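You operate a simulated robot arm through the tools that you are given. There is no shell and no other tool. Be economical: measure what you need, move in short steps, check, and stop when the job is done.

You run a simulated robot arm. Do the job below in one go: nothing can be reset, and whatever is moved stays where it is left.

Task
Try both gauge pins in the upright hose end and correct the dial as the plate says.
Fine: each pin goes back in its hole; if green enters and red stops, the dial stays.

It is judged by the outcome, as a careful person would: the job done as asked, and still so three seconds after it is handed in. It fails if anything else is knocked over, pushed out of place, dropped, spilled or broken.

Robot
A 6-joint arm with a two-finger parallel gripper, fixed in place. Base frame: the origin is at the foot of the arm, x ahead of it, y to its left, z up; the work surface is at about z = 0.91. Readings come in m, rad, newtons and seconds.
With the tool pointing down near the work surface it reaches from about 0.24 to 0.66 m from the base axis. Its first joint turns from -1.152 to 1.152 rad. Payload 2.9 kg.
The tool frame sits at the grasp point between the pads (the TCP): z along the fingers, y along the line on which they close. The tips reach 0.03 m beyond it. The gripper opens to 0.11 m. The fingers are 0.02 m wide and 0.01 m thick; the gripper's body (0.048 by 0.112 m) begins 0.055 m behind the TCP.
Orientation is that of the tool frame in the base frame, as a unit quaternion [w, x, y, z]. With the fingers straight down and closing along the base's y, the tool's x points along the base's -x, its y along +y and its z along -z.

Tools
- The arm moves only by the tool arm_command. Its argument "plan" is a list that holds one entry, the list of rows, each a list of 7 numbers: the turn, a rotation vector about the tool's x, y, z in units of 5 degrees (1.0 is 5 degrees), then the shift along the tool's x, y, z in units of 30 mm (1.0 is 30 mm), then the closure, from 0 (fully open) to 1 (shut). In form: [[[rx, ry, rz, tx, ty, tz, claw], ...]]. A call has 1 to 8 rows; each row shifts and turns the commanded pose from where the row before left it, along the tool's axes as they then stand. A call with a number of a shift or a turn outside -1 to 1 is refused whole. Each row takes 0.2 s and may step no farther than 0.05 m and 0.15 rad from the row before; otherwise, or with a gripper value out of range, the whole call is refused. Where a pose cannot be reached the arm comes as near as it can. A force on the tool above 40 N (or 10 N above the force at the start of the call, whichever is more), or a blocked arm, ends the call early, and 0.2 s more pass. The fingers move at their own pace (about 0.108 m/s each) and stop on an object; they squeeze with about 30 N. The grip force told is the motor's: it shows also when the fingers shut on nothing. Time passes only in rows, and 0.2 s behind the last, so rows that do not move let the fingers close. It gives the time, the measured TCP pose, the force on the tool (base axes), the opening and the grip force at its end, in the units of the frame above (readings bear some noise), with the torque about the TCP (base axes, N m) and any sound that the robot's microphone picked up.
- Cameras (640 x 400 px; columns grow to the right, rows downward): "scene" is fixed at [0.0797, 0.4282, 1.4041]; the picture's right is [-0.76, -0.65, 0.00], its down [-0.24, 0.28, -0.93] and it looks along [0.60, -0.71, -0.37] (base axes); focal length 319 px, centre (320, 200). "wrist" rides on the gripper at [0.072, 0.017, -0.103] in the tool frame; the picture's right is [-0.23, 0.97, 0.00], its down [-0.76, -0.18, -0.62] and it looks along [-0.61, -0.14, 0.78] (tool axes); focal length 222 px, centre (320, 200). There is no depth. A picture from a camera that has moved, and an enlarged one, comes with that camera's place and axes in the base frame and with its lens.
- capture(camera): a new picture of that camera. The clock stands still meanwhile.
- inspect(camera, box): a new picture of the part [left, top, right, bottom] of that camera's present view, enlarged. The clock stands still meanwhile.
- hand_in(): hands the job in; it is judged then, once.

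Go step by step. Nothing tells you positions but the pictures and the camera data: compare them with the known pose of the tool, close in by small moves and look again before you grip or let go. The budget is 120 turns and 64 pictures, counting those below and the enlarged ones. Unless the task says otherwise, let go and move clear before handing in, and close with one line.

The tools are called after "Call:" by a JSON object that holds its "fn" and its "kwargs". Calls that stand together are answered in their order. arm_command: Moves the arm, as the interface text tells. Its arguments: {"type":"object","properties":{"plan":{"type":"array"}},"required":["plan"]} The other tools are called the same way: capture (camera) takes a picture; inspect (camera, box) takes an enlarged picture of a part of a camera's view; hand_in () hands the job in.

At the start:

```text
clock: 0.0
tcp_pos: [0.3505, -0.1674, 1.2542]
orientation: [0.0, 0.0, 1.0, 0.001]
contact_force: [-0.4, -0.5, -0.5]
torque: [0.02, 0.03, -0.01]
finger_gap: 0.1099
grasp_force: 0.0
```

scene: 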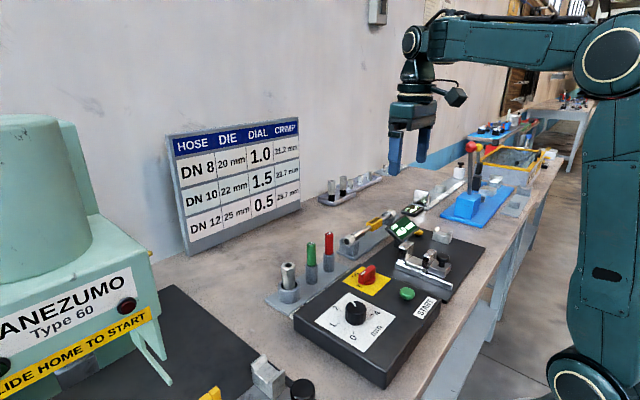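
wrist: 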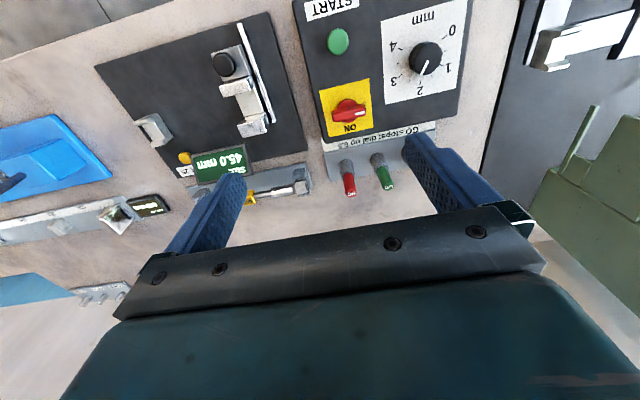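

I see the gauge pins (red, green) and the upright hose end in a small rack beside the dial box. I'll look closer at the rack, its plate text and the dial.

Call:
{"fn": "inspect", "kwargs": {"camera": "scene", "box": [250, 210, 450, 335]}}

Call:
{"fn": "inspect", "kwargs": {"camera": "wrist", "box": [290, 0, 490, 200]}}

```text
3.20 times, centred on (350, 272) of scene
camera zoom: at [0.0797, 0.4282, 1.4041], right [-0.76, -0.65, 0.0], down [-0.24, 0.28, -0.93], along [0.6, -0.71, -0.37], focal length 1021 px, centre (224, -32)
```

zoom: 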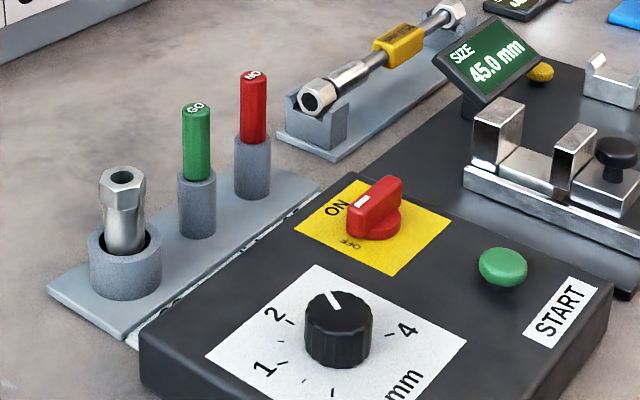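

```text
2.00 times, centred on (390, 100) of wrist
camera zoom: at [0.2779, -0.1495, 1.3576], right [0.23, 0.97, 0.0], down [0.76, -0.18, 0.62], along [0.61, -0.14, -0.78], focal length 444 px, centre (180, 400)
```

zoom: 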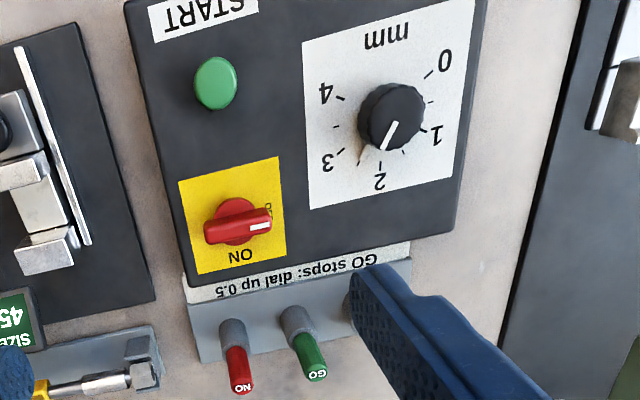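

The dial points to about 1.8 now (to check); a plate on the rack's strip reads "GO stops: dial up 0.5" and may have more. I move over it to read it in full.

Call:
{"fn": "arm_command", "kwargs": {"plan": [[[0, 0, 0, -0.85, -0.3, 0.7, 0], [0, 0, 0, -0.85, -0.3, 0.7, 0], [0, 0, 0, -0.85, -0.3, 0.7, 0], [0, 0, 0, -0.85, -0.3, 0.7, 0], [0, 0, 0, 0, 0, 0, 0]]]}}

Call:
{"fn": "capture", "kwargs": {"camera": "wrist"}}

```text
clock: 1.2
tcp_pos: [0.4527, -0.2045, 1.1703]
orientation: [0.0, 0.0, 1.0, 0.001]
contact_force: [-0.1, 0.1, 0.2]
torque: [0.0, 0.01, -0.01]
finger_gap: 0.11
grasp_force: 0.0
```

```text
59 pictures are left
camera wrist: at [0.3808, -0.1859, 1.2736], right [0.23, 0.97, 0.0], down [0.76, -0.18, 0.62], along [0.61, -0.14, -0.78], focal length 222 px, centre (320, 200)
```

wrist: 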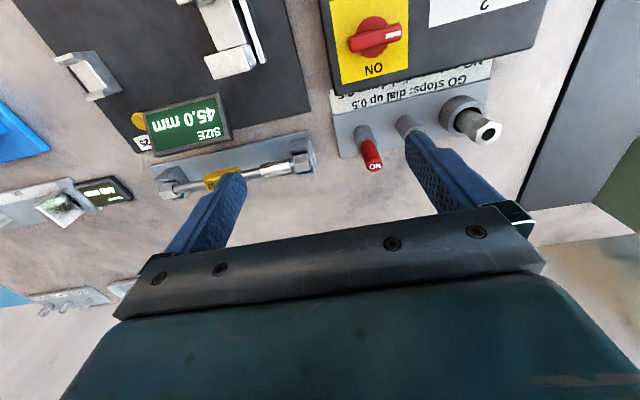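

A second line of the plate is hidden behind the box's edge; I move farther forward to see it.

Call:
{"fn": "arm_command", "kwargs": {"plan": [[[0, 0, 0, -0.9, 0.6, 0, 0], [0, 0, 0, -0.9, 0.6, 0, 0], [0, 0, 0, -0.9, 0.6, 0, 0], [0, 0, 0, 0, 0, 0, 0]]]}}

Call:
{"fn": "capture", "kwargs": {"camera": "wrist"}}

```text
clock: 2.2
tcp_pos: [0.5342, -0.1487, 1.1699]
orientation: [0.0, 0.0, 1.0, -0.001]
contact_force: [0.7, -0.3, 0.8]
torque: [0.02, 0.01, 0.02]
finger_gap: 0.1099
grasp_force: 0.1
```

```text
58 pictures are left
camera wrist: at [0.4618, -0.1317, 1.2733], right [0.23, 0.97, 0.0], down [0.76, -0.18, 0.62], along [0.61, -0.14, -0.78], focal length 222 px, centre (320, 200)
```

wrist: 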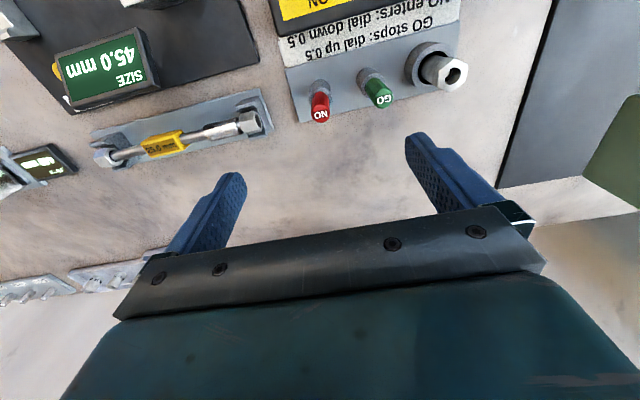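

The plate: GO stops → dial up 0.5; NO enters → dial down 0.5. Now I measure the pins and hose end closely.

Call:
{"fn": "inspect", "kwargs": {"camera": "wrist", "box": [270, 0, 490, 137]}}

Call:
{"fn": "inspect", "kwargs": {"camera": "scene", "box": [255, 220, 375, 295]}}

```text
2.91 times, centred on (380, 68) of wrist
camera zoom: at [0.4618, -0.1317, 1.2733], right [0.23, 0.97, 0.0], down [0.76, -0.18, 0.62], along [0.61, -0.14, -0.78], focal length 646 px, centre (146, 582)
```

zoom: 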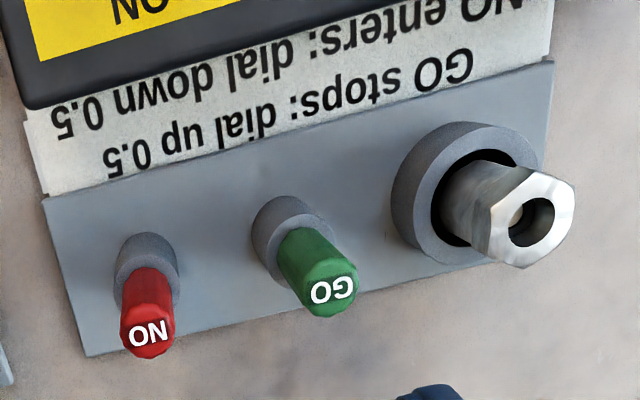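

```text
5.33 times, centred on (315, 258) of scene
camera zoom: at [0.0797, 0.4282, 1.4041], right [-0.76, -0.65, 0.0], down [-0.24, 0.28, -0.93], along [0.6, -0.71, -0.37], focal length 1701 px, centre (347, -107)
```

zoom: 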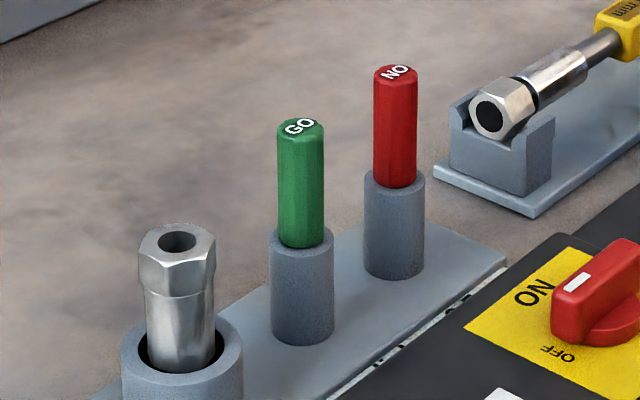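

Estimates: green pin top ≈ (0.538, -0.081, 1.022), red ≈ (0.538, -0.149), hose mouth ≈ (0.540, -0.001, 0.997). I go above the green pin with the fingers part-closed.

Call:
{"fn": "arm_command", "kwargs": {"plan": [[[0, 0, 0, -0.13, 0.75, 0.3, 0.4], [0, 0, 0, 0, 0.75, 0.5, 0.4], [0, 0, 0, 0, 0.76, 0.7, 0.4], [0, 0, 0, 0, 0, 0.8, 0.4], [0, 0, 0, 0, 0, 0, 0.4]]]}}

Call:
{"fn": "capture", "kwargs": {"camera": "wrist"}}

Call:
{"fn": "capture", "kwargs": {"camera": "scene"}}

```text
clock: 3.4
tcp_pos: [0.5363, -0.0804, 1.1007]
orientation: [0.0, -0.001, 1.0, -0.001]
contact_force: [-0.6, -0.6, -0.5]
torque: [-0.01, 0.0, 0.01]
finger_gap: 0.0661
grasp_force: 0.1
```

```text
55 pictures are left
camera wrist: at [0.4634, -0.063, 1.2042], right [0.23, 0.97, 0.0], down [0.76, -0.18, 0.62], along [0.61, -0.14, -0.78], focal length 222 px, centre (320, 200)
```

wrist: 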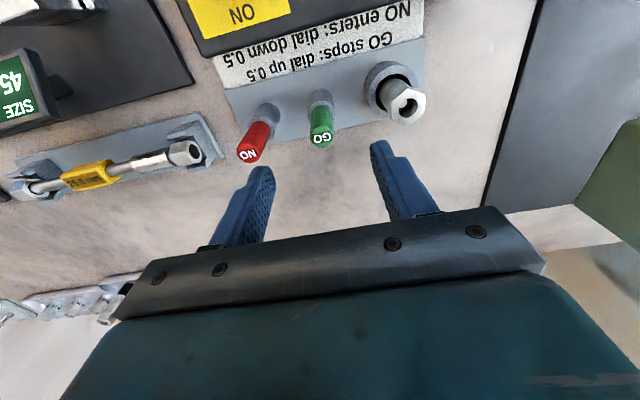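

```text
54 pictures are left
```

scene: 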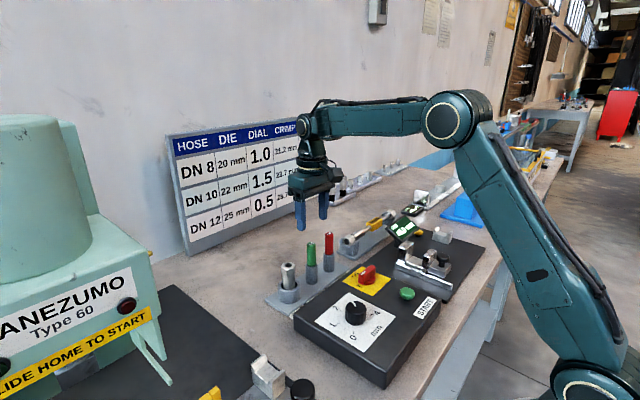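

Green is right beneath the fingers. I descend onto its handle, still open.

Call:
{"fn": "arm_command", "kwargs": {"plan": [[[0, 0, 0, -0.1, 0.0, 0.9, 0.4], [0, 0, 0, 0, 0, 0.9, 0.4], [0, 0, 0, 0, 0, 0.8, 0.4], [0, 0, 0, 0, 0, 0.8, 0.4], [0, 0, 0, 0, 0, 0, 0.4]]]}}

Call:
{"fn": "capture", "kwargs": {"camera": "wrist"}}

Call:
{"fn": "inspect", "kwargs": {"camera": "scene", "box": [250, 200, 378, 310]}}

```text
clock: 4.6
tcp_pos: [0.5381, -0.0823, 0.9984]
orientation: [0.001, 0.001, 1.0, 0.0]
contact_force: [0.1, -0.3, 0.9]
torque: [-0.01, -0.01, -0.01]
finger_gap: 0.0659
grasp_force: 0.1
```

```text
53 pictures are left
camera wrist: at [0.4666, -0.0646, 1.1021], right [0.23, 0.97, 0.0], down [0.76, -0.18, 0.62], along [0.61, -0.14, -0.78], focal length 222 px, centre (320, 200)
```

wrist: 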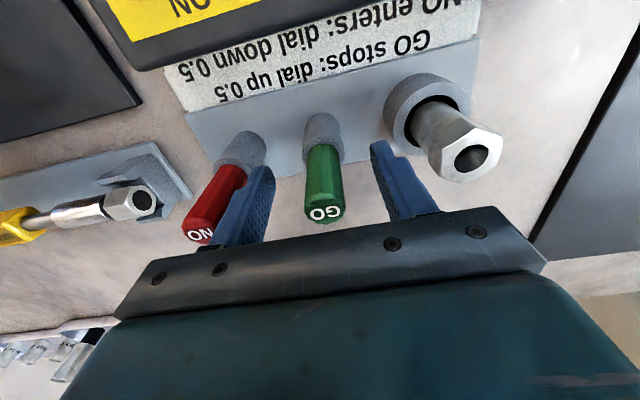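

```text
3.64 times, centred on (314, 255) of scene
camera zoom: at [0.0797, 0.4282, 1.4041], right [-0.76, -0.65, 0.0], down [-0.24, 0.28, -0.93], along [0.6, -0.71, -0.37], focal length 1160 px, centre (342, 0)
```

zoom: 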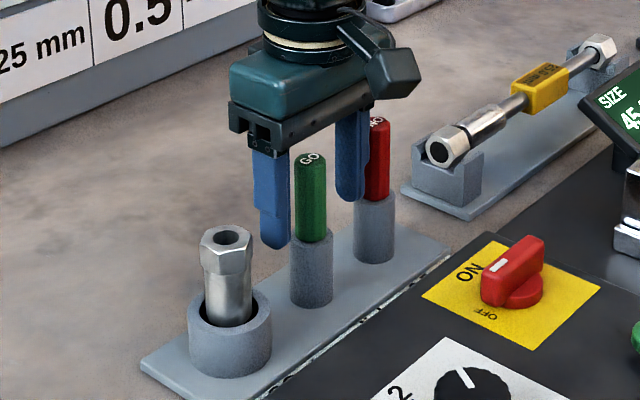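

The fingers straddle the green handle; pin sits about 2 mm to +y of centre. I nudge and close.

Call:
{"fn": "arm_command", "kwargs": {"plan": [[[0, 0, 0, 0, 0.08, 0, 0.4], [0, 0, 0, 0, 0, 0, 0.85], [0, 0, 0, 0, 0, 0, 0.85], [0, 0, 0, 0, 0, 0, 0.9], [0, 0, 0, 0, 0, 0, 0.9]]]}}

```text
clock: 5.8
tcp_pos: [0.5391, -0.0787, 0.9997]
orientation: [0.0, 0.001, 1.0, 0.0]
contact_force: [0.0, 0.9, -0.6]
torque: [0.0, -0.01, -0.02]
finger_gap: 0.0207
grasp_force: 30.6
```

Gripped at 20.7 mm. Lifting straight up about 0.1 m.

Call:
{"fn": "arm_command", "kwargs": {"plan": [[[0, 0, 0, 0, 0, -0.4, 0.9], [0, 0, 0, 0, 0, -0.7, 0.9], [0, 0, 0, 0, 0, -0.8, 0.9], [0, 0, 0, 0, 0, -0.8, 0.9], [0, 0, 0, 0, 0, -0.7, 0.9], [0, 0, 0, 0, 0, 0, 0.9]]]}}

Call:
{"fn": "inspect", "kwargs": {"camera": "scene", "box": [250, 180, 378, 310]}}

Call:
{"fn": "capture", "kwargs": {"camera": "wrist"}}

```text
clock: 7.2
tcp_pos: [0.5375, -0.0798, 1.1023]
orientation: [0.0, 0.0, 1.0, 0.0]
contact_force: [-1.0, 0.2, -0.9]
torque: [0.01, 0.0, -0.02]
finger_gap: 0.0208
grasp_force: 29.7
```

```text
3.08 times, centred on (314, 245) of scene
camera zoom: at [0.0797, 0.4282, 1.4041], right [-0.76, -0.65, 0.0], down [-0.24, 0.28, -0.93], along [0.6, -0.71, -0.37], focal length 981 px, centre (338, 62)
```

zoom: 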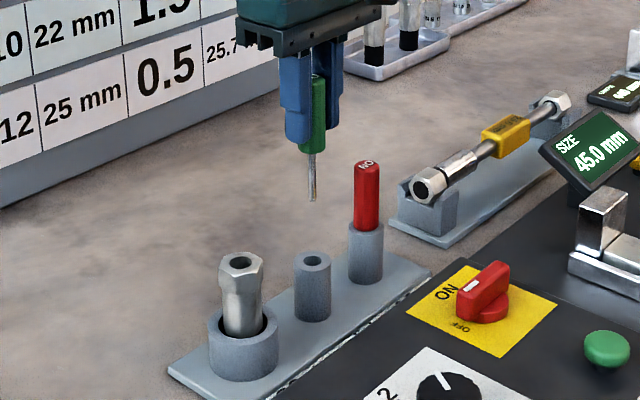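

```text
50 pictures are left
camera wrist: at [0.4658, -0.0622, 1.2062], right [0.23, 0.97, 0.0], down [0.76, -0.18, 0.62], along [0.61, -0.14, -0.78], focal length 222 px, centre (320, 200)
```

wrist: 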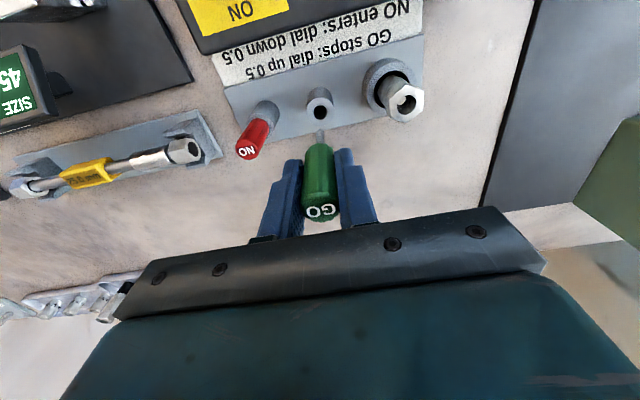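

The shank is slim (~6–7 mm, ~40 mm long), tip about 27 mm above hose mouth. I look close at the hose bore and move partway over.

Call:
{"fn": "arm_command", "kwargs": {"plan": [[[0, 0, 0, 0, 0.6, 0, 0.9], [0, 0, 0, 0, 0.7, 0, 0.9], [0, 0, 0, 0, 0.7, 0, 0.9], [0, 0, 0, 0, 0.6, 0, 0.9], [0, 0, 0, 0, 0, 0, 0.9]]]}}

Call:
{"fn": "inspect", "kwargs": {"camera": "scene", "box": [250, 200, 330, 310]}}

Call:
{"fn": "inspect", "kwargs": {"camera": "wrist", "box": [260, 60, 380, 240]}}

```text
clock: 8.4
tcp_pos: [0.5384, -0.0029, 1.1023]
orientation: [0.0, 0.0, 1.0, 0.0]
contact_force: [0.4, 0.4, -0.5]
torque: [0.0, 0.0, 0.01]
finger_gap: 0.0208
grasp_force: 30.1
```

```text
3.64 times, centred on (290, 255) of scene
camera zoom: at [0.0797, 0.4282, 1.4041], right [-0.76, -0.65, 0.0], down [-0.24, 0.28, -0.93], along [0.6, -0.71, -0.37], focal length 1160 px, centre (429, 0)
```

zoom: 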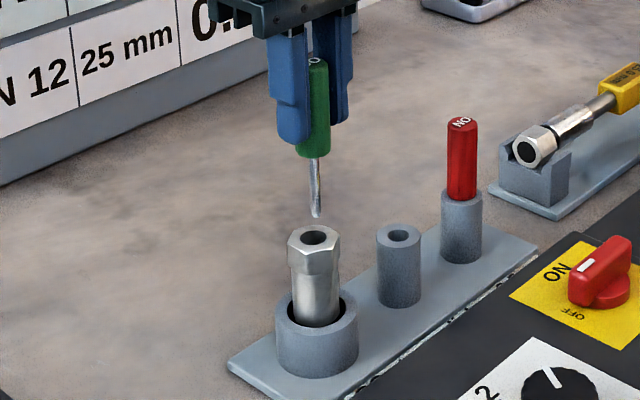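

```text
2.22 times, centred on (320, 150) of wrist
camera zoom: at [0.4658, 0.0152, 1.2045], right [0.23, 0.97, 0.0], down [0.76, -0.18, 0.62], along [0.61, -0.14, -0.78], focal length 494 px, centre (320, 311)
```

zoom: 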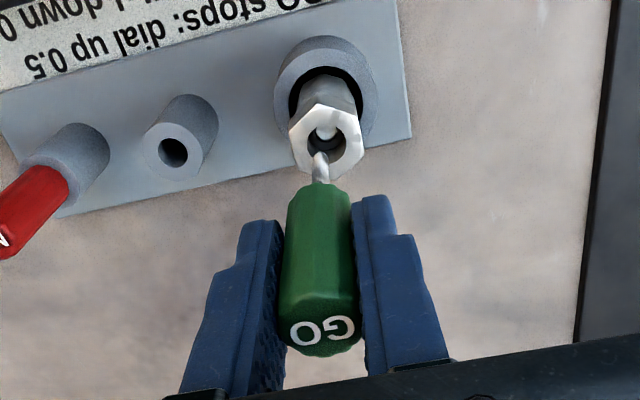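

I zoom on the tip over the mouth to see the alignment.

Call:
{"fn": "inspect", "kwargs": {"camera": "wrist", "box": [300, 95, 350, 150]}}

Call:
{"fn": "inspect", "kwargs": {"camera": "scene", "box": [315, 230, 315, 230]}}

Call:
{"fn": "inspect", "kwargs": {"camera": "scene", "box": [310, 235, 360, 270]}}

```text
7.27 times, centred on (325, 122) of wrist
camera zoom: at [0.4658, 0.0152, 1.2045], right [0.23, 0.97, 0.0], down [0.76, -0.18, 0.62], along [0.61, -0.14, -0.78], focal length 1615 px, centre (284, 764)
```

zoom: 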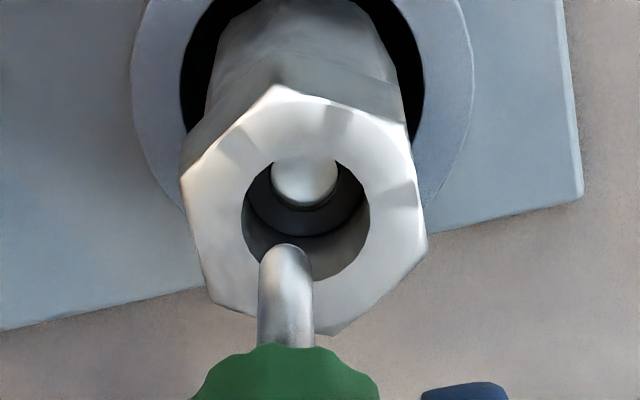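

```text
refused: the box must be [left, top, right, bottom]
```

```text
11.43 times, centred on (335, 252) of scene
camera zoom: at [0.0797, 0.4282, 1.4041], right [-0.76, -0.65, 0.0], down [-0.24, 0.28, -0.93], along [0.6, -0.71, -0.37], focal length 3645 px, centre (149, -400)
```

zoom: 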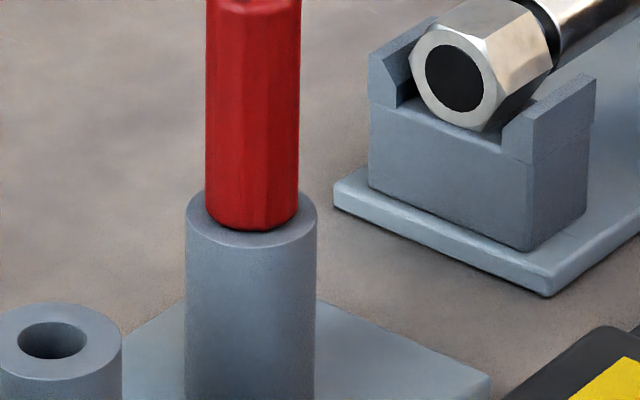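

Tip is ~2.4 mm short in x and ~1.7 mm in y of the bore axis. I correct and lower slightly, then re-check.

Call:
{"fn": "arm_command", "kwargs": {"plan": [[[0, 0, 0, -0.08, 0.057, 0, 0.9], [0, 0, 0, 0, 0, 0.2, 0.9], [0, 0, 0, 0, 0, 0.2, 0.9], [0, 0, 0, 0, 0, 0, 0.9]]]}}

Call:
{"fn": "inspect", "kwargs": {"camera": "wrist", "box": [300, 95, 350, 150]}}

Call:
{"fn": "inspect", "kwargs": {"camera": "scene", "box": [265, 235, 315, 275]}}

```text
clock: 9.4
tcp_pos: [0.5416, 0.0, 1.0876]
orientation: [0.0, 0.0, 1.0, 0.0]
contact_force: [-0.1, 0.1, -0.9]
torque: [0.01, -0.02, 0.0]
finger_gap: 0.0208
grasp_force: 30.3
```

```text
7.27 times, centred on (325, 122) of wrist
camera zoom: at [0.4691, 0.0178, 1.192], right [0.23, 0.97, 0.0], down [0.76, -0.18, 0.62], along [0.61, -0.14, -0.78], focal length 1615 px, centre (284, 764)
```

zoom: 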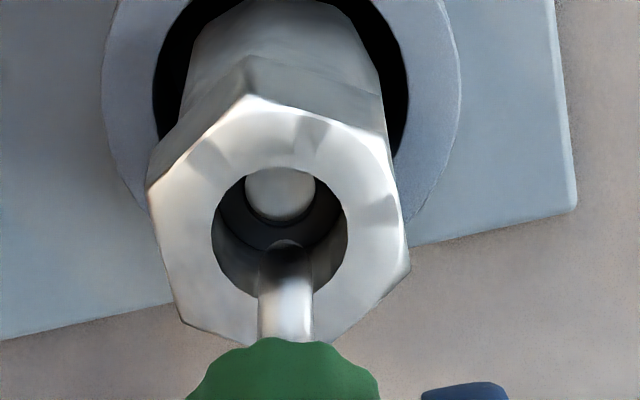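

```text
10.00 times, centred on (290, 255) of scene
camera zoom: at [0.0797, 0.4282, 1.4041], right [-0.76, -0.65, 0.0], down [-0.24, 0.28, -0.93], along [0.6, -0.71, -0.37], focal length 3190 px, centre (620, -350)
```

zoom: 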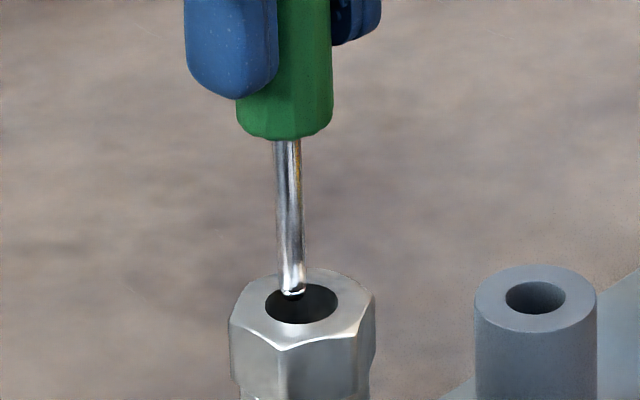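

I slightly overshot: the tip is ~1.5 mm too far in +x. I correct and look again before going in.

Call:
{"fn": "arm_command", "kwargs": {"plan": [[[0, 0, 0, 0.045, -0.015, 0, 0.9], [0, 0, 0, 0, 0, 0, 0.9], [0, 0, 0, 0, 0, 0.1, 0.9], [0, 0, 0, 0, 0, 0, 0.9]]]}}

Call:
{"fn": "inspect", "kwargs": {"camera": "wrist", "box": [300, 95, 350, 150]}}

Call:
{"fn": "inspect", "kwargs": {"camera": "scene", "box": [265, 235, 315, 275]}}

```text
clock: 10.4
tcp_pos: [0.5401, -0.0001, 1.0844]
orientation: [0.0, 0.0, 1.0, 0.0]
contact_force: [-0.3, -0.2, -0.5]
torque: [0.0, 0.02, -0.03]
finger_gap: 0.0208
grasp_force: 29.9
```

```text
7.27 times, centred on (325, 122) of wrist
camera zoom: at [0.4686, 0.0174, 1.1892], right [0.23, 0.97, 0.0], down [0.76, -0.18, 0.62], along [0.61, -0.14, -0.78], focal length 1615 px, centre (284, 764)
```

zoom: 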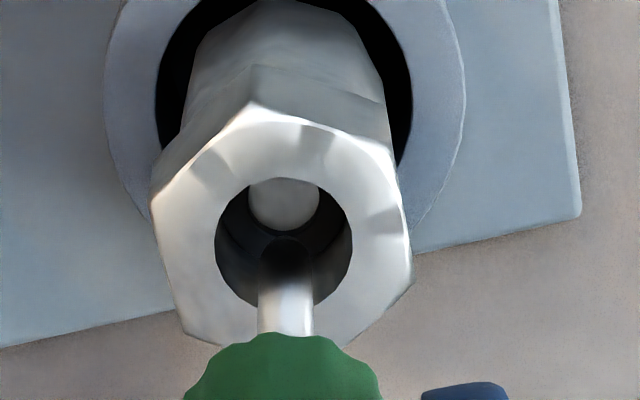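

```text
10.00 times, centred on (290, 255) of scene
camera zoom: at [0.0797, 0.4282, 1.4041], right [-0.76, -0.65, 0.0], down [-0.24, 0.28, -0.93], along [0.6, -0.71, -0.37], focal length 3190 px, centre (620, -350)
```

zoom: 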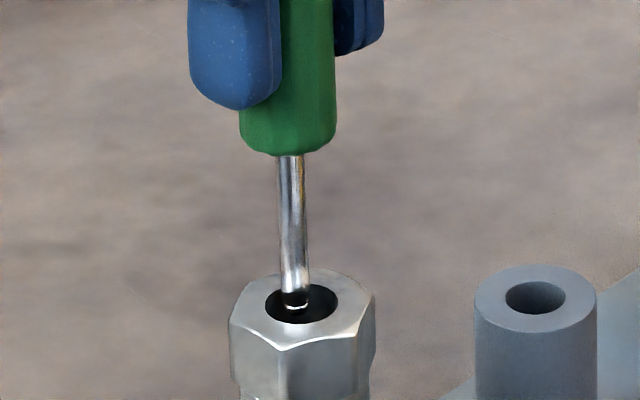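

The tip is just inside the mouth, about 1.2 mm too far in +x. I shift that and go down in small guarded steps.

Call:
{"fn": "arm_command", "kwargs": {"plan": [[[0, 0, 0, 0.04, 0, 0, 0.9], [0, 0, 0, 0, 0, 0, 0.9], [0, 0, 0, 0, 0, 0.1, 0.9], [0, 0, 0, 0, 0, 0.1, 0.9], [0, 0, 0, 0, 0, 0, 0.9]]]}}

Call:
{"fn": "inspect", "kwargs": {"camera": "wrist", "box": [300, 95, 350, 150]}}

Call:
{"fn": "inspect", "kwargs": {"camera": "scene", "box": [265, 235, 315, 275]}}

```text
clock: 11.6
tcp_pos: [0.5399, 0.0009, 1.0805]
orientation: [0.001, 0.0, 1.0, 0.0]
contact_force: [-0.1, 1.0, -0.5]
torque: [0.01, -0.02, 0.01]
finger_gap: 0.0209
grasp_force: 29.7
```

```text
7.27 times, centred on (325, 122) of wrist
camera zoom: at [0.4673, 0.0179, 1.1836], right [0.23, 0.97, 0.0], down [0.76, -0.18, 0.62], along [0.61, -0.14, -0.78], focal length 1615 px, centre (284, 764)
```

zoom: 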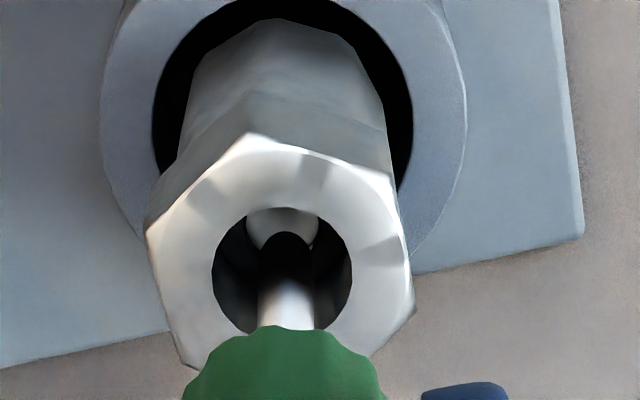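

```text
10.00 times, centred on (290, 255) of scene
camera zoom: at [0.0797, 0.4282, 1.4041], right [-0.76, -0.65, 0.0], down [-0.24, 0.28, -0.93], along [0.6, -0.71, -0.37], focal length 3190 px, centre (620, -350)
```

zoom: 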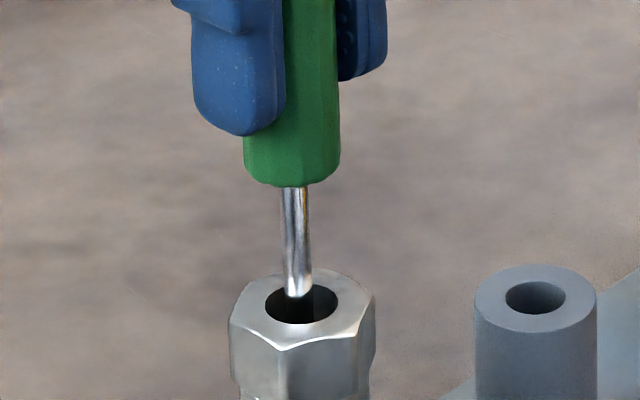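

Nearly concentric, no force so far. A tiny correction and further down in small steps.

Call:
{"fn": "arm_command", "kwargs": {"plan": [[[0, 0, 0, 0.015, -0.01, 0.1, 0.9], [0, 0, 0, 0, 0, 0.1, 0.9], [0, 0, 0, 0, 0, 0.1, 0.9], [0, 0, 0, 0, 0, 0, 0.9]]]}}

Call:
{"fn": "inspect", "kwargs": {"camera": "scene", "box": [265, 235, 315, 275]}}

```text
clock: 12.6
tcp_pos: [0.5402, 0.0016, 1.0704]
orientation: [0.0, 0.0, 1.0, 0.0]
contact_force: [-0.2, -1.3, -0.3]
torque: [0.0, 0.01, 0.04]
finger_gap: 0.0211
grasp_force: 30.9
```

```text
10.00 times, centred on (290, 255) of scene
camera zoom: at [0.0797, 0.4282, 1.4041], right [-0.76, -0.65, 0.0], down [-0.24, 0.28, -0.93], along [0.6, -0.71, -0.37], focal length 3190 px, centre (620, -350)
```

zoom: 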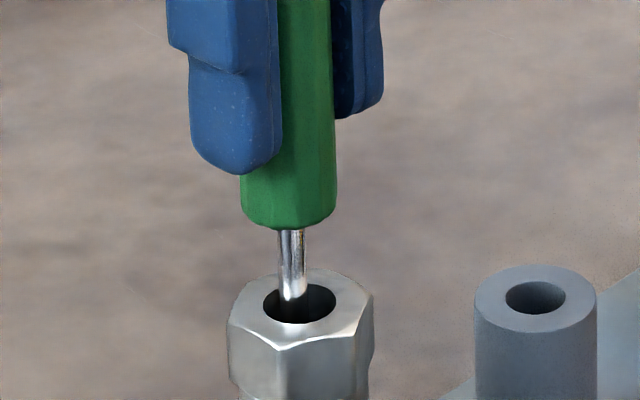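

The shank has drifted ~1.5 mm toward +x/+y and the hose shifted a touch. I check with the wrist view.

Call:
{"fn": "inspect", "kwargs": {"camera": "wrist", "box": [300, 95, 350, 150]}}

```text
7.27 times, centred on (325, 122) of wrist
camera zoom: at [0.4683, 0.0185, 1.1737], right [0.23, 0.97, 0.0], down [0.76, -0.18, 0.62], along [0.61, -0.14, -0.78], focal length 1615 px, centre (284, 764)
```

zoom: 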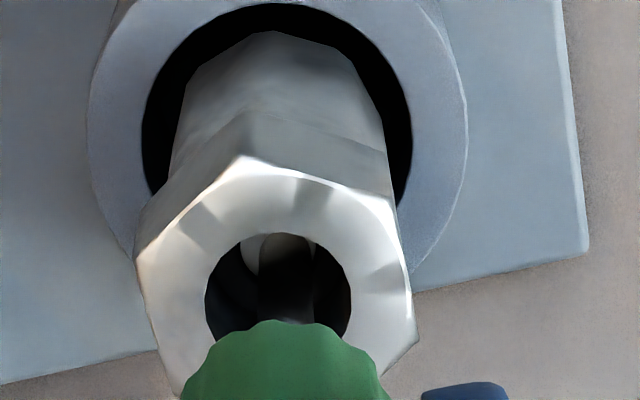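

Correcting by (-1.5, -0.6) mm, then continuing.

Call:
{"fn": "arm_command", "kwargs": {"plan": [[[0, 0, 0, 0.05, -0.025, 0, 0.9], [0, 0, 0, 0, 0, 0, 0.9], [0, 0, 0, 0, 0, 0, 0.9]]]}}

Call:
{"fn": "inspect", "kwargs": {"camera": "scene", "box": [265, 235, 315, 275]}}

Call:
{"fn": "inspect", "kwargs": {"camera": "wrist", "box": [300, 95, 350, 150]}}

```text
clock: 13.4
tcp_pos: [0.54, -0.0006, 1.0708]
orientation: [0.001, 0.001, 1.0, 0.0]
contact_force: [0.8, 0.2, -0.9]
torque: [0.0, 0.0, 0.01]
finger_gap: 0.0206
grasp_force: 30.3
```

```text
10.00 times, centred on (290, 255) of scene
camera zoom: at [0.0797, 0.4282, 1.4041], right [-0.76, -0.65, 0.0], down [-0.24, 0.28, -0.93], along [0.6, -0.71, -0.37], focal length 3190 px, centre (620, -350)
```

zoom: 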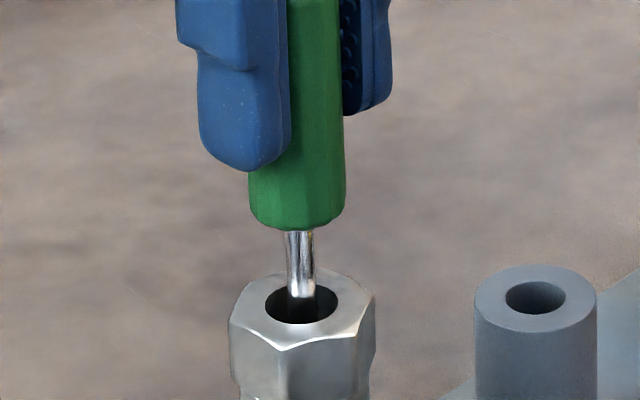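

```text
7.27 times, centred on (325, 122) of wrist
camera zoom: at [0.4669, 0.0171, 1.1744], right [0.23, 0.97, 0.0], down [0.76, -0.18, 0.62], along [0.61, -0.14, -0.78], focal length 1615 px, centre (284, 764)
```

zoom: 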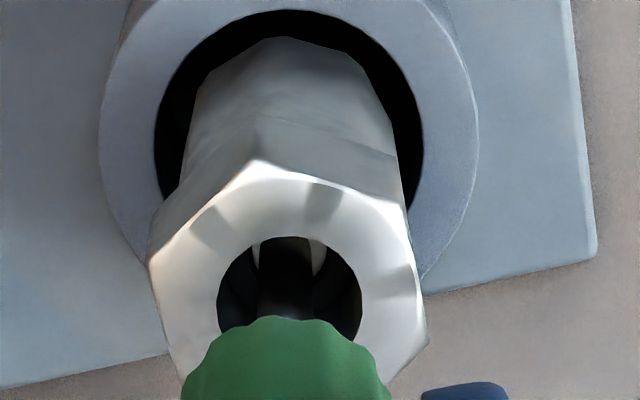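

Well centred now. Continuing down.

Call:
{"fn": "arm_command", "kwargs": {"plan": [[[0, 0, 0, 0, 0, 0.1, 0.9], [0, 0, 0, 0, 0, 0.1, 0.9], [0, 0, 0, 0, 0, 0, 0.9]]]}}

Call:
{"fn": "inspect", "kwargs": {"camera": "scene", "box": [265, 235, 315, 275]}}

```text
clock: 14.2
tcp_pos: [0.5391, 0.0007, 1.0649]
orientation: [0.0, 0.0, 1.0, 0.0]
contact_force: [0.0, 0.8, -0.7]
torque: [0.0, -0.04, -0.01]
finger_gap: 0.0208
grasp_force: 30.1
```

```text
10.00 times, centred on (290, 255) of scene
camera zoom: at [0.0797, 0.4282, 1.4041], right [-0.76, -0.65, 0.0], down [-0.24, 0.28, -0.93], along [0.6, -0.71, -0.37], focal length 3190 px, centre (620, -350)
```

zoom: 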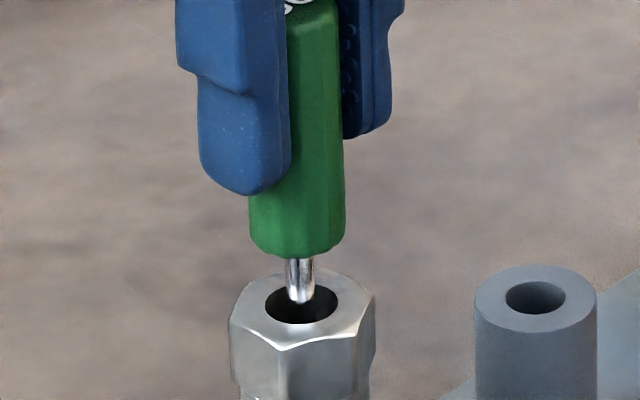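

Going on smoothly, no resistance; ~12 mm left.

Call:
{"fn": "arm_command", "kwargs": {"plan": [[[0, 0, 0, 0, 0, 0.1, 0.9], [0, 0, 0, 0, 0, 0.1, 0.9], [0, 0, 0, 0, 0, 0, 0.9]]]}}

Call:
{"fn": "inspect", "kwargs": {"camera": "scene", "box": [265, 235, 315, 275]}}

```text
clock: 15.0
tcp_pos: [0.5381, -0.0001, 1.0594]
orientation: [-0.001, 0.0, 1.0, 0.0]
contact_force: [-0.5, 0.2, -0.8]
torque: [0.01, 0.01, 0.02]
finger_gap: 0.0209
grasp_force: 30.0
```

```text
10.00 times, centred on (290, 255) of scene
camera zoom: at [0.0797, 0.4282, 1.4041], right [-0.76, -0.65, 0.0], down [-0.24, 0.28, -0.93], along [0.6, -0.71, -0.37], focal length 3190 px, centre (620, -350)
```

zoom: 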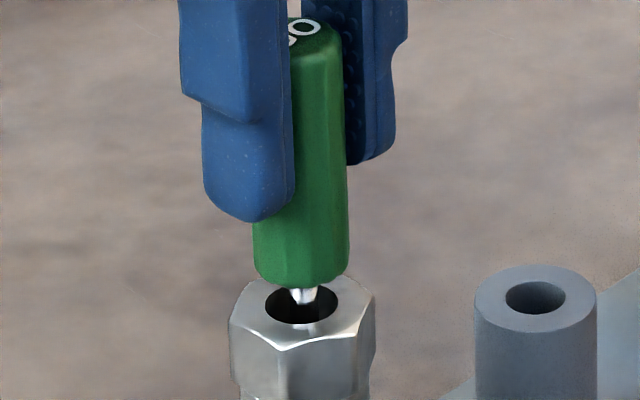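

~7 mm left; continuing with small steps.

Call:
{"fn": "arm_command", "kwargs": {"plan": [[[0, 0, 0, 0, 0, 0.1, 0.9], [0, 0, 0, 0, 0, 0.07, 0.9], [0, 0, 0, 0, 0, 0, 0.9]]]}}

Call:
{"fn": "inspect", "kwargs": {"camera": "scene", "box": [265, 235, 315, 275]}}

```text
clock: 15.8
tcp_pos: [0.5382, -0.0014, 1.0533]
orientation: [0.0, 0.0, 1.0, 0.0]
contact_force: [-0.3, -0.1, -0.7]
torque: [0.0, 0.04, -0.03]
finger_gap: 0.0207
grasp_force: 29.9
```

```text
10.00 times, centred on (290, 255) of scene
camera zoom: at [0.0797, 0.4282, 1.4041], right [-0.76, -0.65, 0.0], down [-0.24, 0.28, -0.93], along [0.6, -0.71, -0.37], focal length 3190 px, centre (620, -350)
```

zoom: 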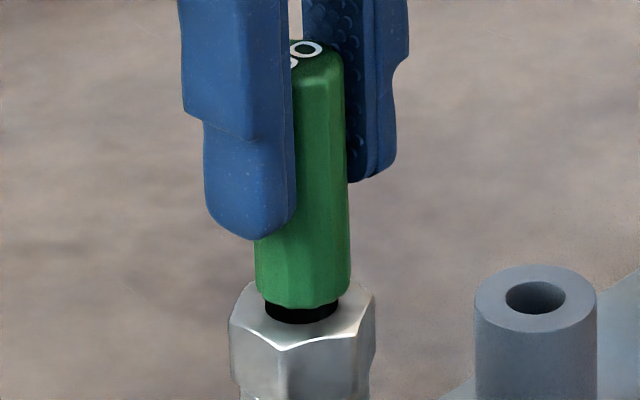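

Green has gone in ~37 mm freely. The last few mm to seat it fully.

Call:
{"fn": "arm_command", "kwargs": {"plan": [[[0, 0, 0, 0, 0, 0.07, 0.9], [0, 0, 0, 0, 0, 0.05, 0.9], [0, 0, 0, 0, 0, 0, 0.9]]]}}

Call:
{"fn": "inspect", "kwargs": {"camera": "scene", "box": [265, 235, 315, 275]}}

```text
clock: 16.6
tcp_pos: [0.5385, -0.0004, 1.0502]
orientation: [0.0, 0.0, 1.0, 0.0]
contact_force: [-0.6, 0.6, -0.3]
torque: [0.03, -0.02, 0.0]
finger_gap: 0.0209
grasp_force: 29.9
```

```text
10.00 times, centred on (290, 255) of scene
camera zoom: at [0.0797, 0.4282, 1.4041], right [-0.76, -0.65, 0.0], down [-0.24, 0.28, -0.93], along [0.6, -0.71, -0.37], focal length 3190 px, centre (620, -350)
```

zoom: 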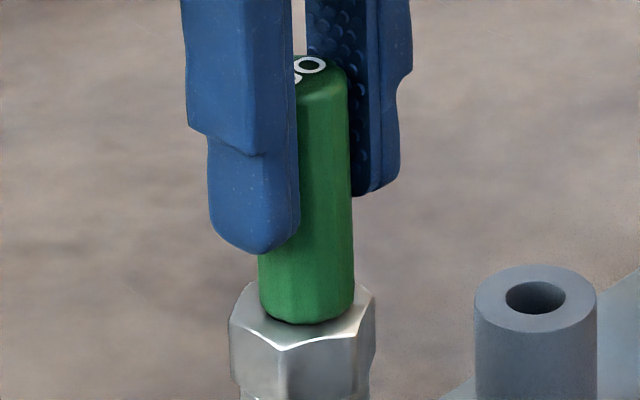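

Green enters fully (handle seated on the mouth, no resistance). Now withdraw it and return above its own hole.

Call:
{"fn": "arm_command", "kwargs": {"plan": [[[0, 0, 0, 0, 0, -0.25, 0.9], [0, 0, 0, 0, 0, -0.45, 0.9], [0, 0, 0, 0, 0, -0.5, 0.9], [0, 0, 0, 0, 0, -0.49, 0.9], [0, 0, 0, 0, 0, 0, 0.9]]]}}

Call:
{"fn": "inspect", "kwargs": {"camera": "scene", "box": [250, 200, 330, 310]}}

```text
clock: 17.8
tcp_pos: [0.5394, -0.0002, 1.1009]
orientation: [-0.001, 0.0, 1.0, -0.001]
contact_force: [0.1, -0.4, -0.9]
torque: [-0.02, -0.03, -0.01]
finger_gap: 0.021
grasp_force: 30.2
```

```text
3.64 times, centred on (290, 255) of scene
camera zoom: at [0.0797, 0.4282, 1.4041], right [-0.76, -0.65, 0.0], down [-0.24, 0.28, -0.93], along [0.6, -0.71, -0.37], focal length 1160 px, centre (429, 0)
```

zoom: 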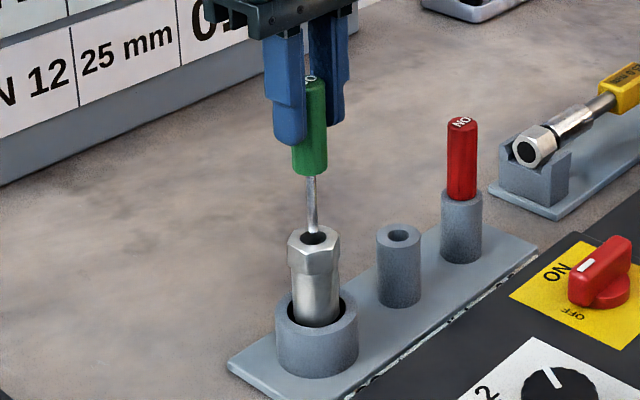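

The pin has slid ~12 mm down in the grip, so the tip is still at the mouth. I rise 24 mm more before moving sideways to its hole.

Call:
{"fn": "arm_command", "kwargs": {"plan": [[[0, 0, 0, 0, 0, -0.4, 0.95], [0, 0, 0, 0, 0, -0.4, 0.95], [0, 0, 0, -0.03, -0.6, 0, 0.95], [0, 0, 0, -0.04, -0.7, 0, 0.95], [0, 0, 0, 0, -0.7, 0, 0.95], [0, 0, 0, 0, -0.607, 0, 0.95], [0, 0, 0, 0, 0, 0, 0.95]]]}}

Call:
{"fn": "inspect", "kwargs": {"camera": "scene", "box": [270, 190, 350, 300]}}

Call:
{"fn": "inspect", "kwargs": {"camera": "wrist", "box": [270, 80, 370, 180]}}

```text
clock: 19.4
tcp_pos: [0.5413, -0.0759, 1.125]
orientation: [0.0, 0.001, 1.0, 0.0]
contact_force: [1.5, -0.6, -0.3]
torque: [-0.02, 0.02, -0.02]
finger_gap: 0.0207
grasp_force: 30.1
```

```text
3.64 times, centred on (310, 245) of scene
camera zoom: at [0.0797, 0.4282, 1.4041], right [-0.76, -0.65, 0.0], down [-0.24, 0.28, -0.93], along [0.6, -0.71, -0.37], focal length 1160 px, centre (356, 36)
```

zoom: 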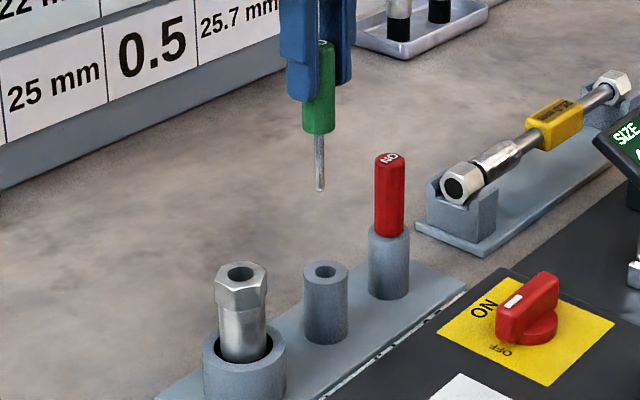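

```text
4.00 times, centred on (320, 130) of wrist
camera zoom: at [0.4687, -0.0598, 1.2288], right [0.23, 0.97, 0.0], down [0.76, -0.18, 0.62], along [0.61, -0.14, -0.78], focal length 888 px, centre (320, 480)
```

zoom: 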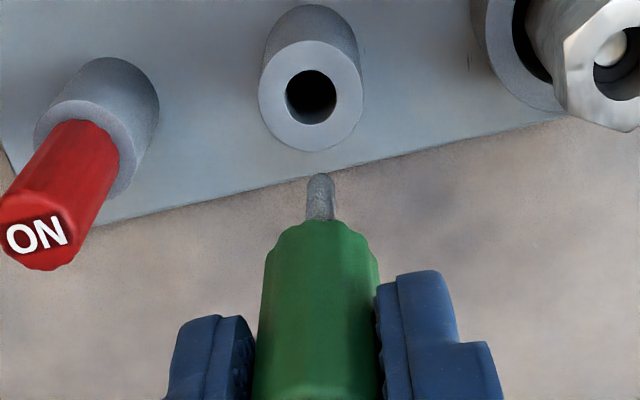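

I correct about (-2, -2.5) mm and lower so the tip is just above the hole.

Call:
{"fn": "arm_command", "kwargs": {"plan": [[[0, 0, 0, 0.067, -0.083, 0, 0.95], [0, 0, 0, 0, 0, 0.7, 0.95], [0, 0, 0, 0, 0, 0.7, 0.95], [0, 0, 0, 0, 0, 0.3, 0.95], [0, 0, 0, 0, 0, 0, 0.95]]]}}

Call:
{"fn": "inspect", "kwargs": {"camera": "scene", "box": [290, 230, 340, 270]}}

Call:
{"fn": "inspect", "kwargs": {"camera": "wrist", "box": [295, 80, 345, 135]}}

```text
clock: 20.6
tcp_pos: [0.5379, -0.0822, 1.0744]
orientation: [0.0, 0.0, 1.0, 0.001]
contact_force: [-0.3, -0.4, -0.9]
torque: [0.01, 0.02, -0.01]
finger_gap: 0.0209
grasp_force: 29.9
```

```text
10.00 times, centred on (315, 250) of scene
camera zoom: at [0.0797, 0.4282, 1.4041], right [-0.76, -0.65, 0.0], down [-0.24, 0.28, -0.93], along [0.6, -0.71, -0.37], focal length 3190 px, centre (370, -300)
```

zoom: 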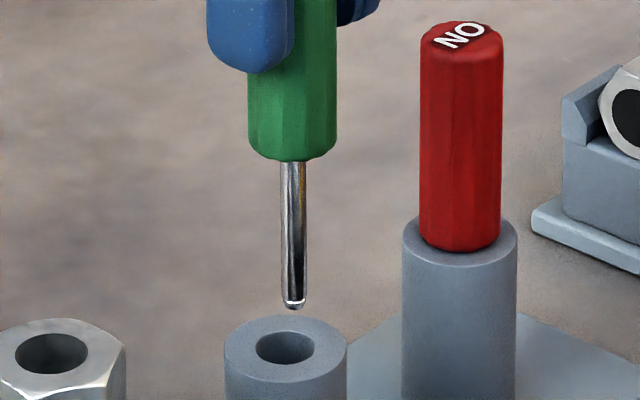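

```text
7.27 times, centred on (320, 108) of wrist
camera zoom: at [0.4656, -0.0648, 1.1777], right [0.23, 0.97, 0.0], down [0.76, -0.18, 0.62], along [0.61, -0.14, -0.78], focal length 1615 px, centre (320, 873)
```

zoom: 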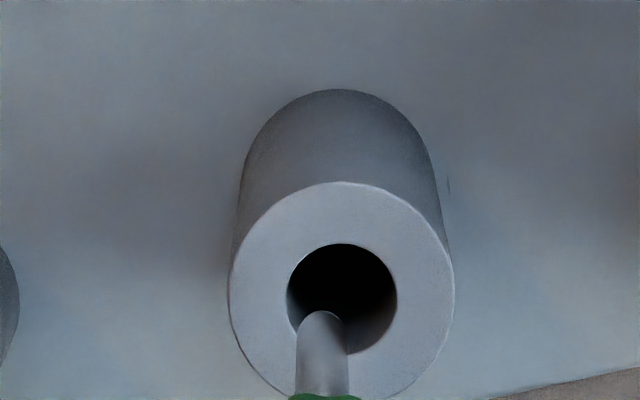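

Tip needs +2.8 mm in y. I shift and lower 18 mm into the hole.

Call:
{"fn": "arm_command", "kwargs": {"plan": [[[0, 0, 0, 0, 0.09, 0, 0.95], [0, 0, 0, 0, 0, 0, 0.95], [0, 0, 0, 0, 0, 0.3, 0.95], [0, 0, 0, 0, 0, 0.3, 0.95], [0, 0, 0, 0, 0, 0, 0.95]]]}}

Call:
{"fn": "inspect", "kwargs": {"camera": "scene", "box": [290, 230, 340, 270]}}

Call:
{"fn": "inspect", "kwargs": {"camera": "wrist", "box": [295, 80, 345, 135]}}

```text
clock: 21.8
tcp_pos: [0.5385, -0.0799, 1.056]
orientation: [0.0, 0.0, 1.0, -0.001]
contact_force: [0.5, -0.2, 0.3]
torque: [0.01, 0.0, 0.01]
finger_gap: 0.0209
grasp_force: 30.2
```

```text
10.00 times, centred on (315, 250) of scene
camera zoom: at [0.0797, 0.4282, 1.4041], right [-0.76, -0.65, 0.0], down [-0.24, 0.28, -0.93], along [0.6, -0.71, -0.37], focal length 3190 px, centre (370, -300)
```

zoom: 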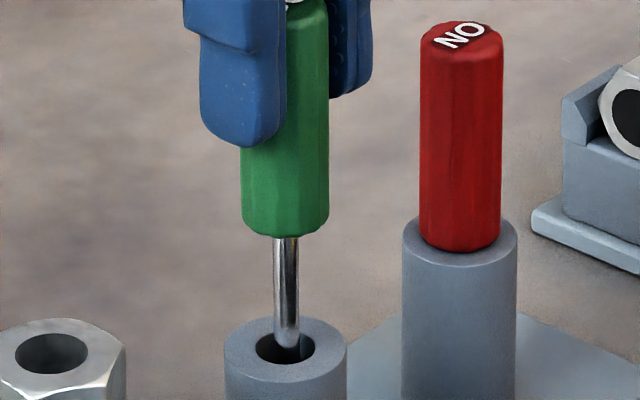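

```text
7.27 times, centred on (320, 108) of wrist
camera zoom: at [0.4656, -0.0618, 1.1591], right [0.23, 0.97, 0.0], down [0.76, -0.18, 0.62], along [0.61, -0.14, -0.78], focal length 1615 px, centre (320, 873)
```

zoom: 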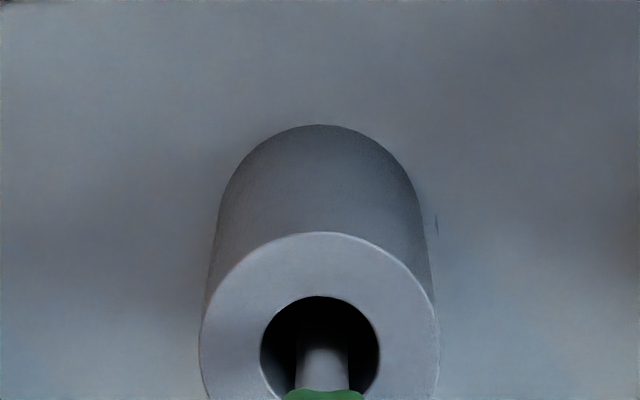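

Centred in its hole; lowering further (~34 mm to seat).

Call:
{"fn": "arm_command", "kwargs": {"plan": [[[0, 0, 0, 0, 0, 0.25, 0.95], [0, 0, 0, 0, 0, 0.25, 0.95], [0, 0, 0, 0, 0, 0.25, 0.95], [0, 0, 0, 0, 0, 0.25, 0.95], [0, 0, 0, 0, 0, 0, 0.95]]]}}

Call:
{"fn": "inspect", "kwargs": {"camera": "scene", "box": [290, 230, 340, 270]}}

```text
clock: 23.0
tcp_pos: [0.5381, -0.0799, 1.0266]
orientation: [0.0, 0.001, 1.0, 0.0]
contact_force: [0.0, -0.7, -0.4]
torque: [0.0, 0.0, 0.02]
finger_gap: 0.0208
grasp_force: 30.4
```

```text
10.00 times, centred on (315, 250) of scene
camera zoom: at [0.0797, 0.4282, 1.4041], right [-0.76, -0.65, 0.0], down [-0.24, 0.28, -0.93], along [0.6, -0.71, -0.37], focal length 3190 px, centre (370, -300)
```

zoom: 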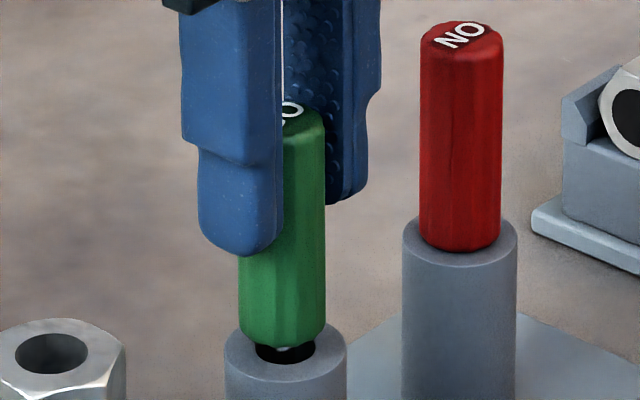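

~5 mm left; lower to seat, then open.

Call:
{"fn": "arm_command", "kwargs": {"plan": [[[0, 0, 0, 0, 0, 0.1, 0.95], [0, 0, 0, 0, 0, 0.07, 0.95], [0, 0, 0, 0, 0, 0, 0.95], [0, 0, 0, 0, 0, 0, 0.6], [0, 0, 0, 0, 0, 0, 0.45], [0, 0, 0, 0, 0, 0, 0.45]]]}}

Call:
{"fn": "inspect", "kwargs": {"camera": "scene", "box": [275, 210, 345, 270]}}

```text
clock: 24.4
tcp_pos: [0.5399, -0.0797, 1.0216]
orientation: [0.0, 0.0, 1.0, 0.0]
contact_force: [-0.7, 0.3, -0.2]
torque: [-0.01, 0.01, 0.0]
finger_gap: 0.0605
grasp_force: 0.1
```

```text
6.67 times, centred on (310, 240) of scene
camera zoom: at [0.0797, 0.4282, 1.4041], right [-0.76, -0.65, 0.0], down [-0.24, 0.28, -0.93], along [0.6, -0.71, -0.37], focal length 2126 px, centre (387, -67)
```

zoom: 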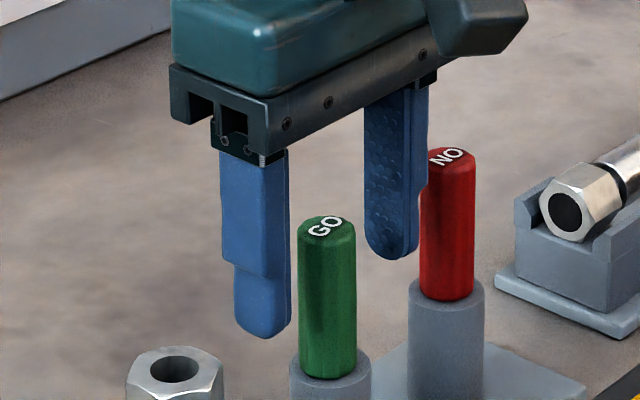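

Green is back, seated. Up and over to the red pin.

Call:
{"fn": "arm_command", "kwargs": {"plan": [[[0, 0, 0, 0, 0, -0.9, 0.4], [0, 0, 0, 0, 0, -0.9, 0.4], [0, 0, 0, 0, 0, -0.6, 0.4], [0, 0, 0, 0, -0.75, 0, 0.4], [0, 0, 0, 0, -0.75, 0, 0.4], [0, 0, 0, 0, -0.75, 0, 0.4], [0, 0, 0, 0, 0, 0, 0.4]]]}}

Call:
{"fn": "capture", "kwargs": {"camera": "wrist"}}

```text
clock: 26.0
tcp_pos: [0.5394, -0.1455, 1.0926]
orientation: [0.0, 0.0, 1.0, 0.001]
contact_force: [-1.1, 0.3, 0.3]
torque: [-0.01, 0.04, 0.0]
finger_gap: 0.0659
grasp_force: 0.1
```

```text
22 pictures are left
camera wrist: at [0.4672, -0.128, 1.1964], right [0.23, 0.97, 0.0], down [0.76, -0.18, 0.62], along [0.61, -0.14, -0.78], focal length 222 px, centre (320, 200)
```

wrist: 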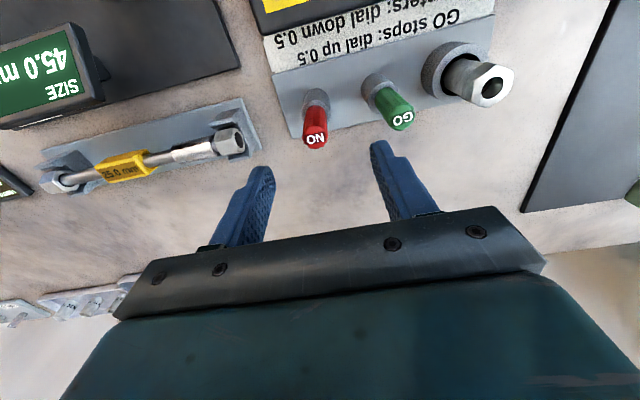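

Red pin top ≈ (0.540, -0.149). Shift -3.5 mm in y, descend, grip.

Call:
{"fn": "arm_command", "kwargs": {"plan": [[[0, 0, 0, 0, -0.117, 0.5, 0.4], [0, 0, 0, 0, 0, 0.9, 0.4], [0, 0, 0, 0, 0, 0.9, 0.4], [0, 0, 0, 0, 0, 0.85, 0.4], [0, 0, 0, 0, 0, 0, 0.4]]]}}

Call:
{"fn": "capture", "kwargs": {"camera": "wrist"}}

```text
clock: 27.2
tcp_pos: [0.5392, -0.1475, 0.9977]
orientation: [0.0, 0.0, 1.0, 0.0]
contact_force: [-0.6, 0.1, -1.0]
torque: [-0.01, -0.01, 0.02]
finger_gap: 0.0658
grasp_force: 0.1
```

```text
21 pictures are left
camera wrist: at [0.4669, -0.1298, 1.1005], right [0.23, 0.97, 0.0], down [0.76, -0.18, 0.62], along [0.61, -0.14, -0.78], focal length 222 px, centre (320, 200)
```

wrist: 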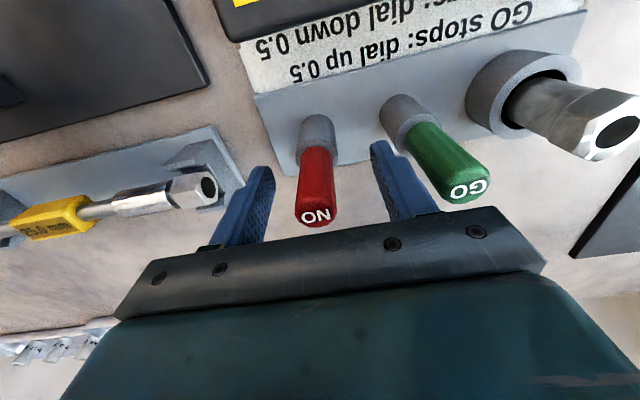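

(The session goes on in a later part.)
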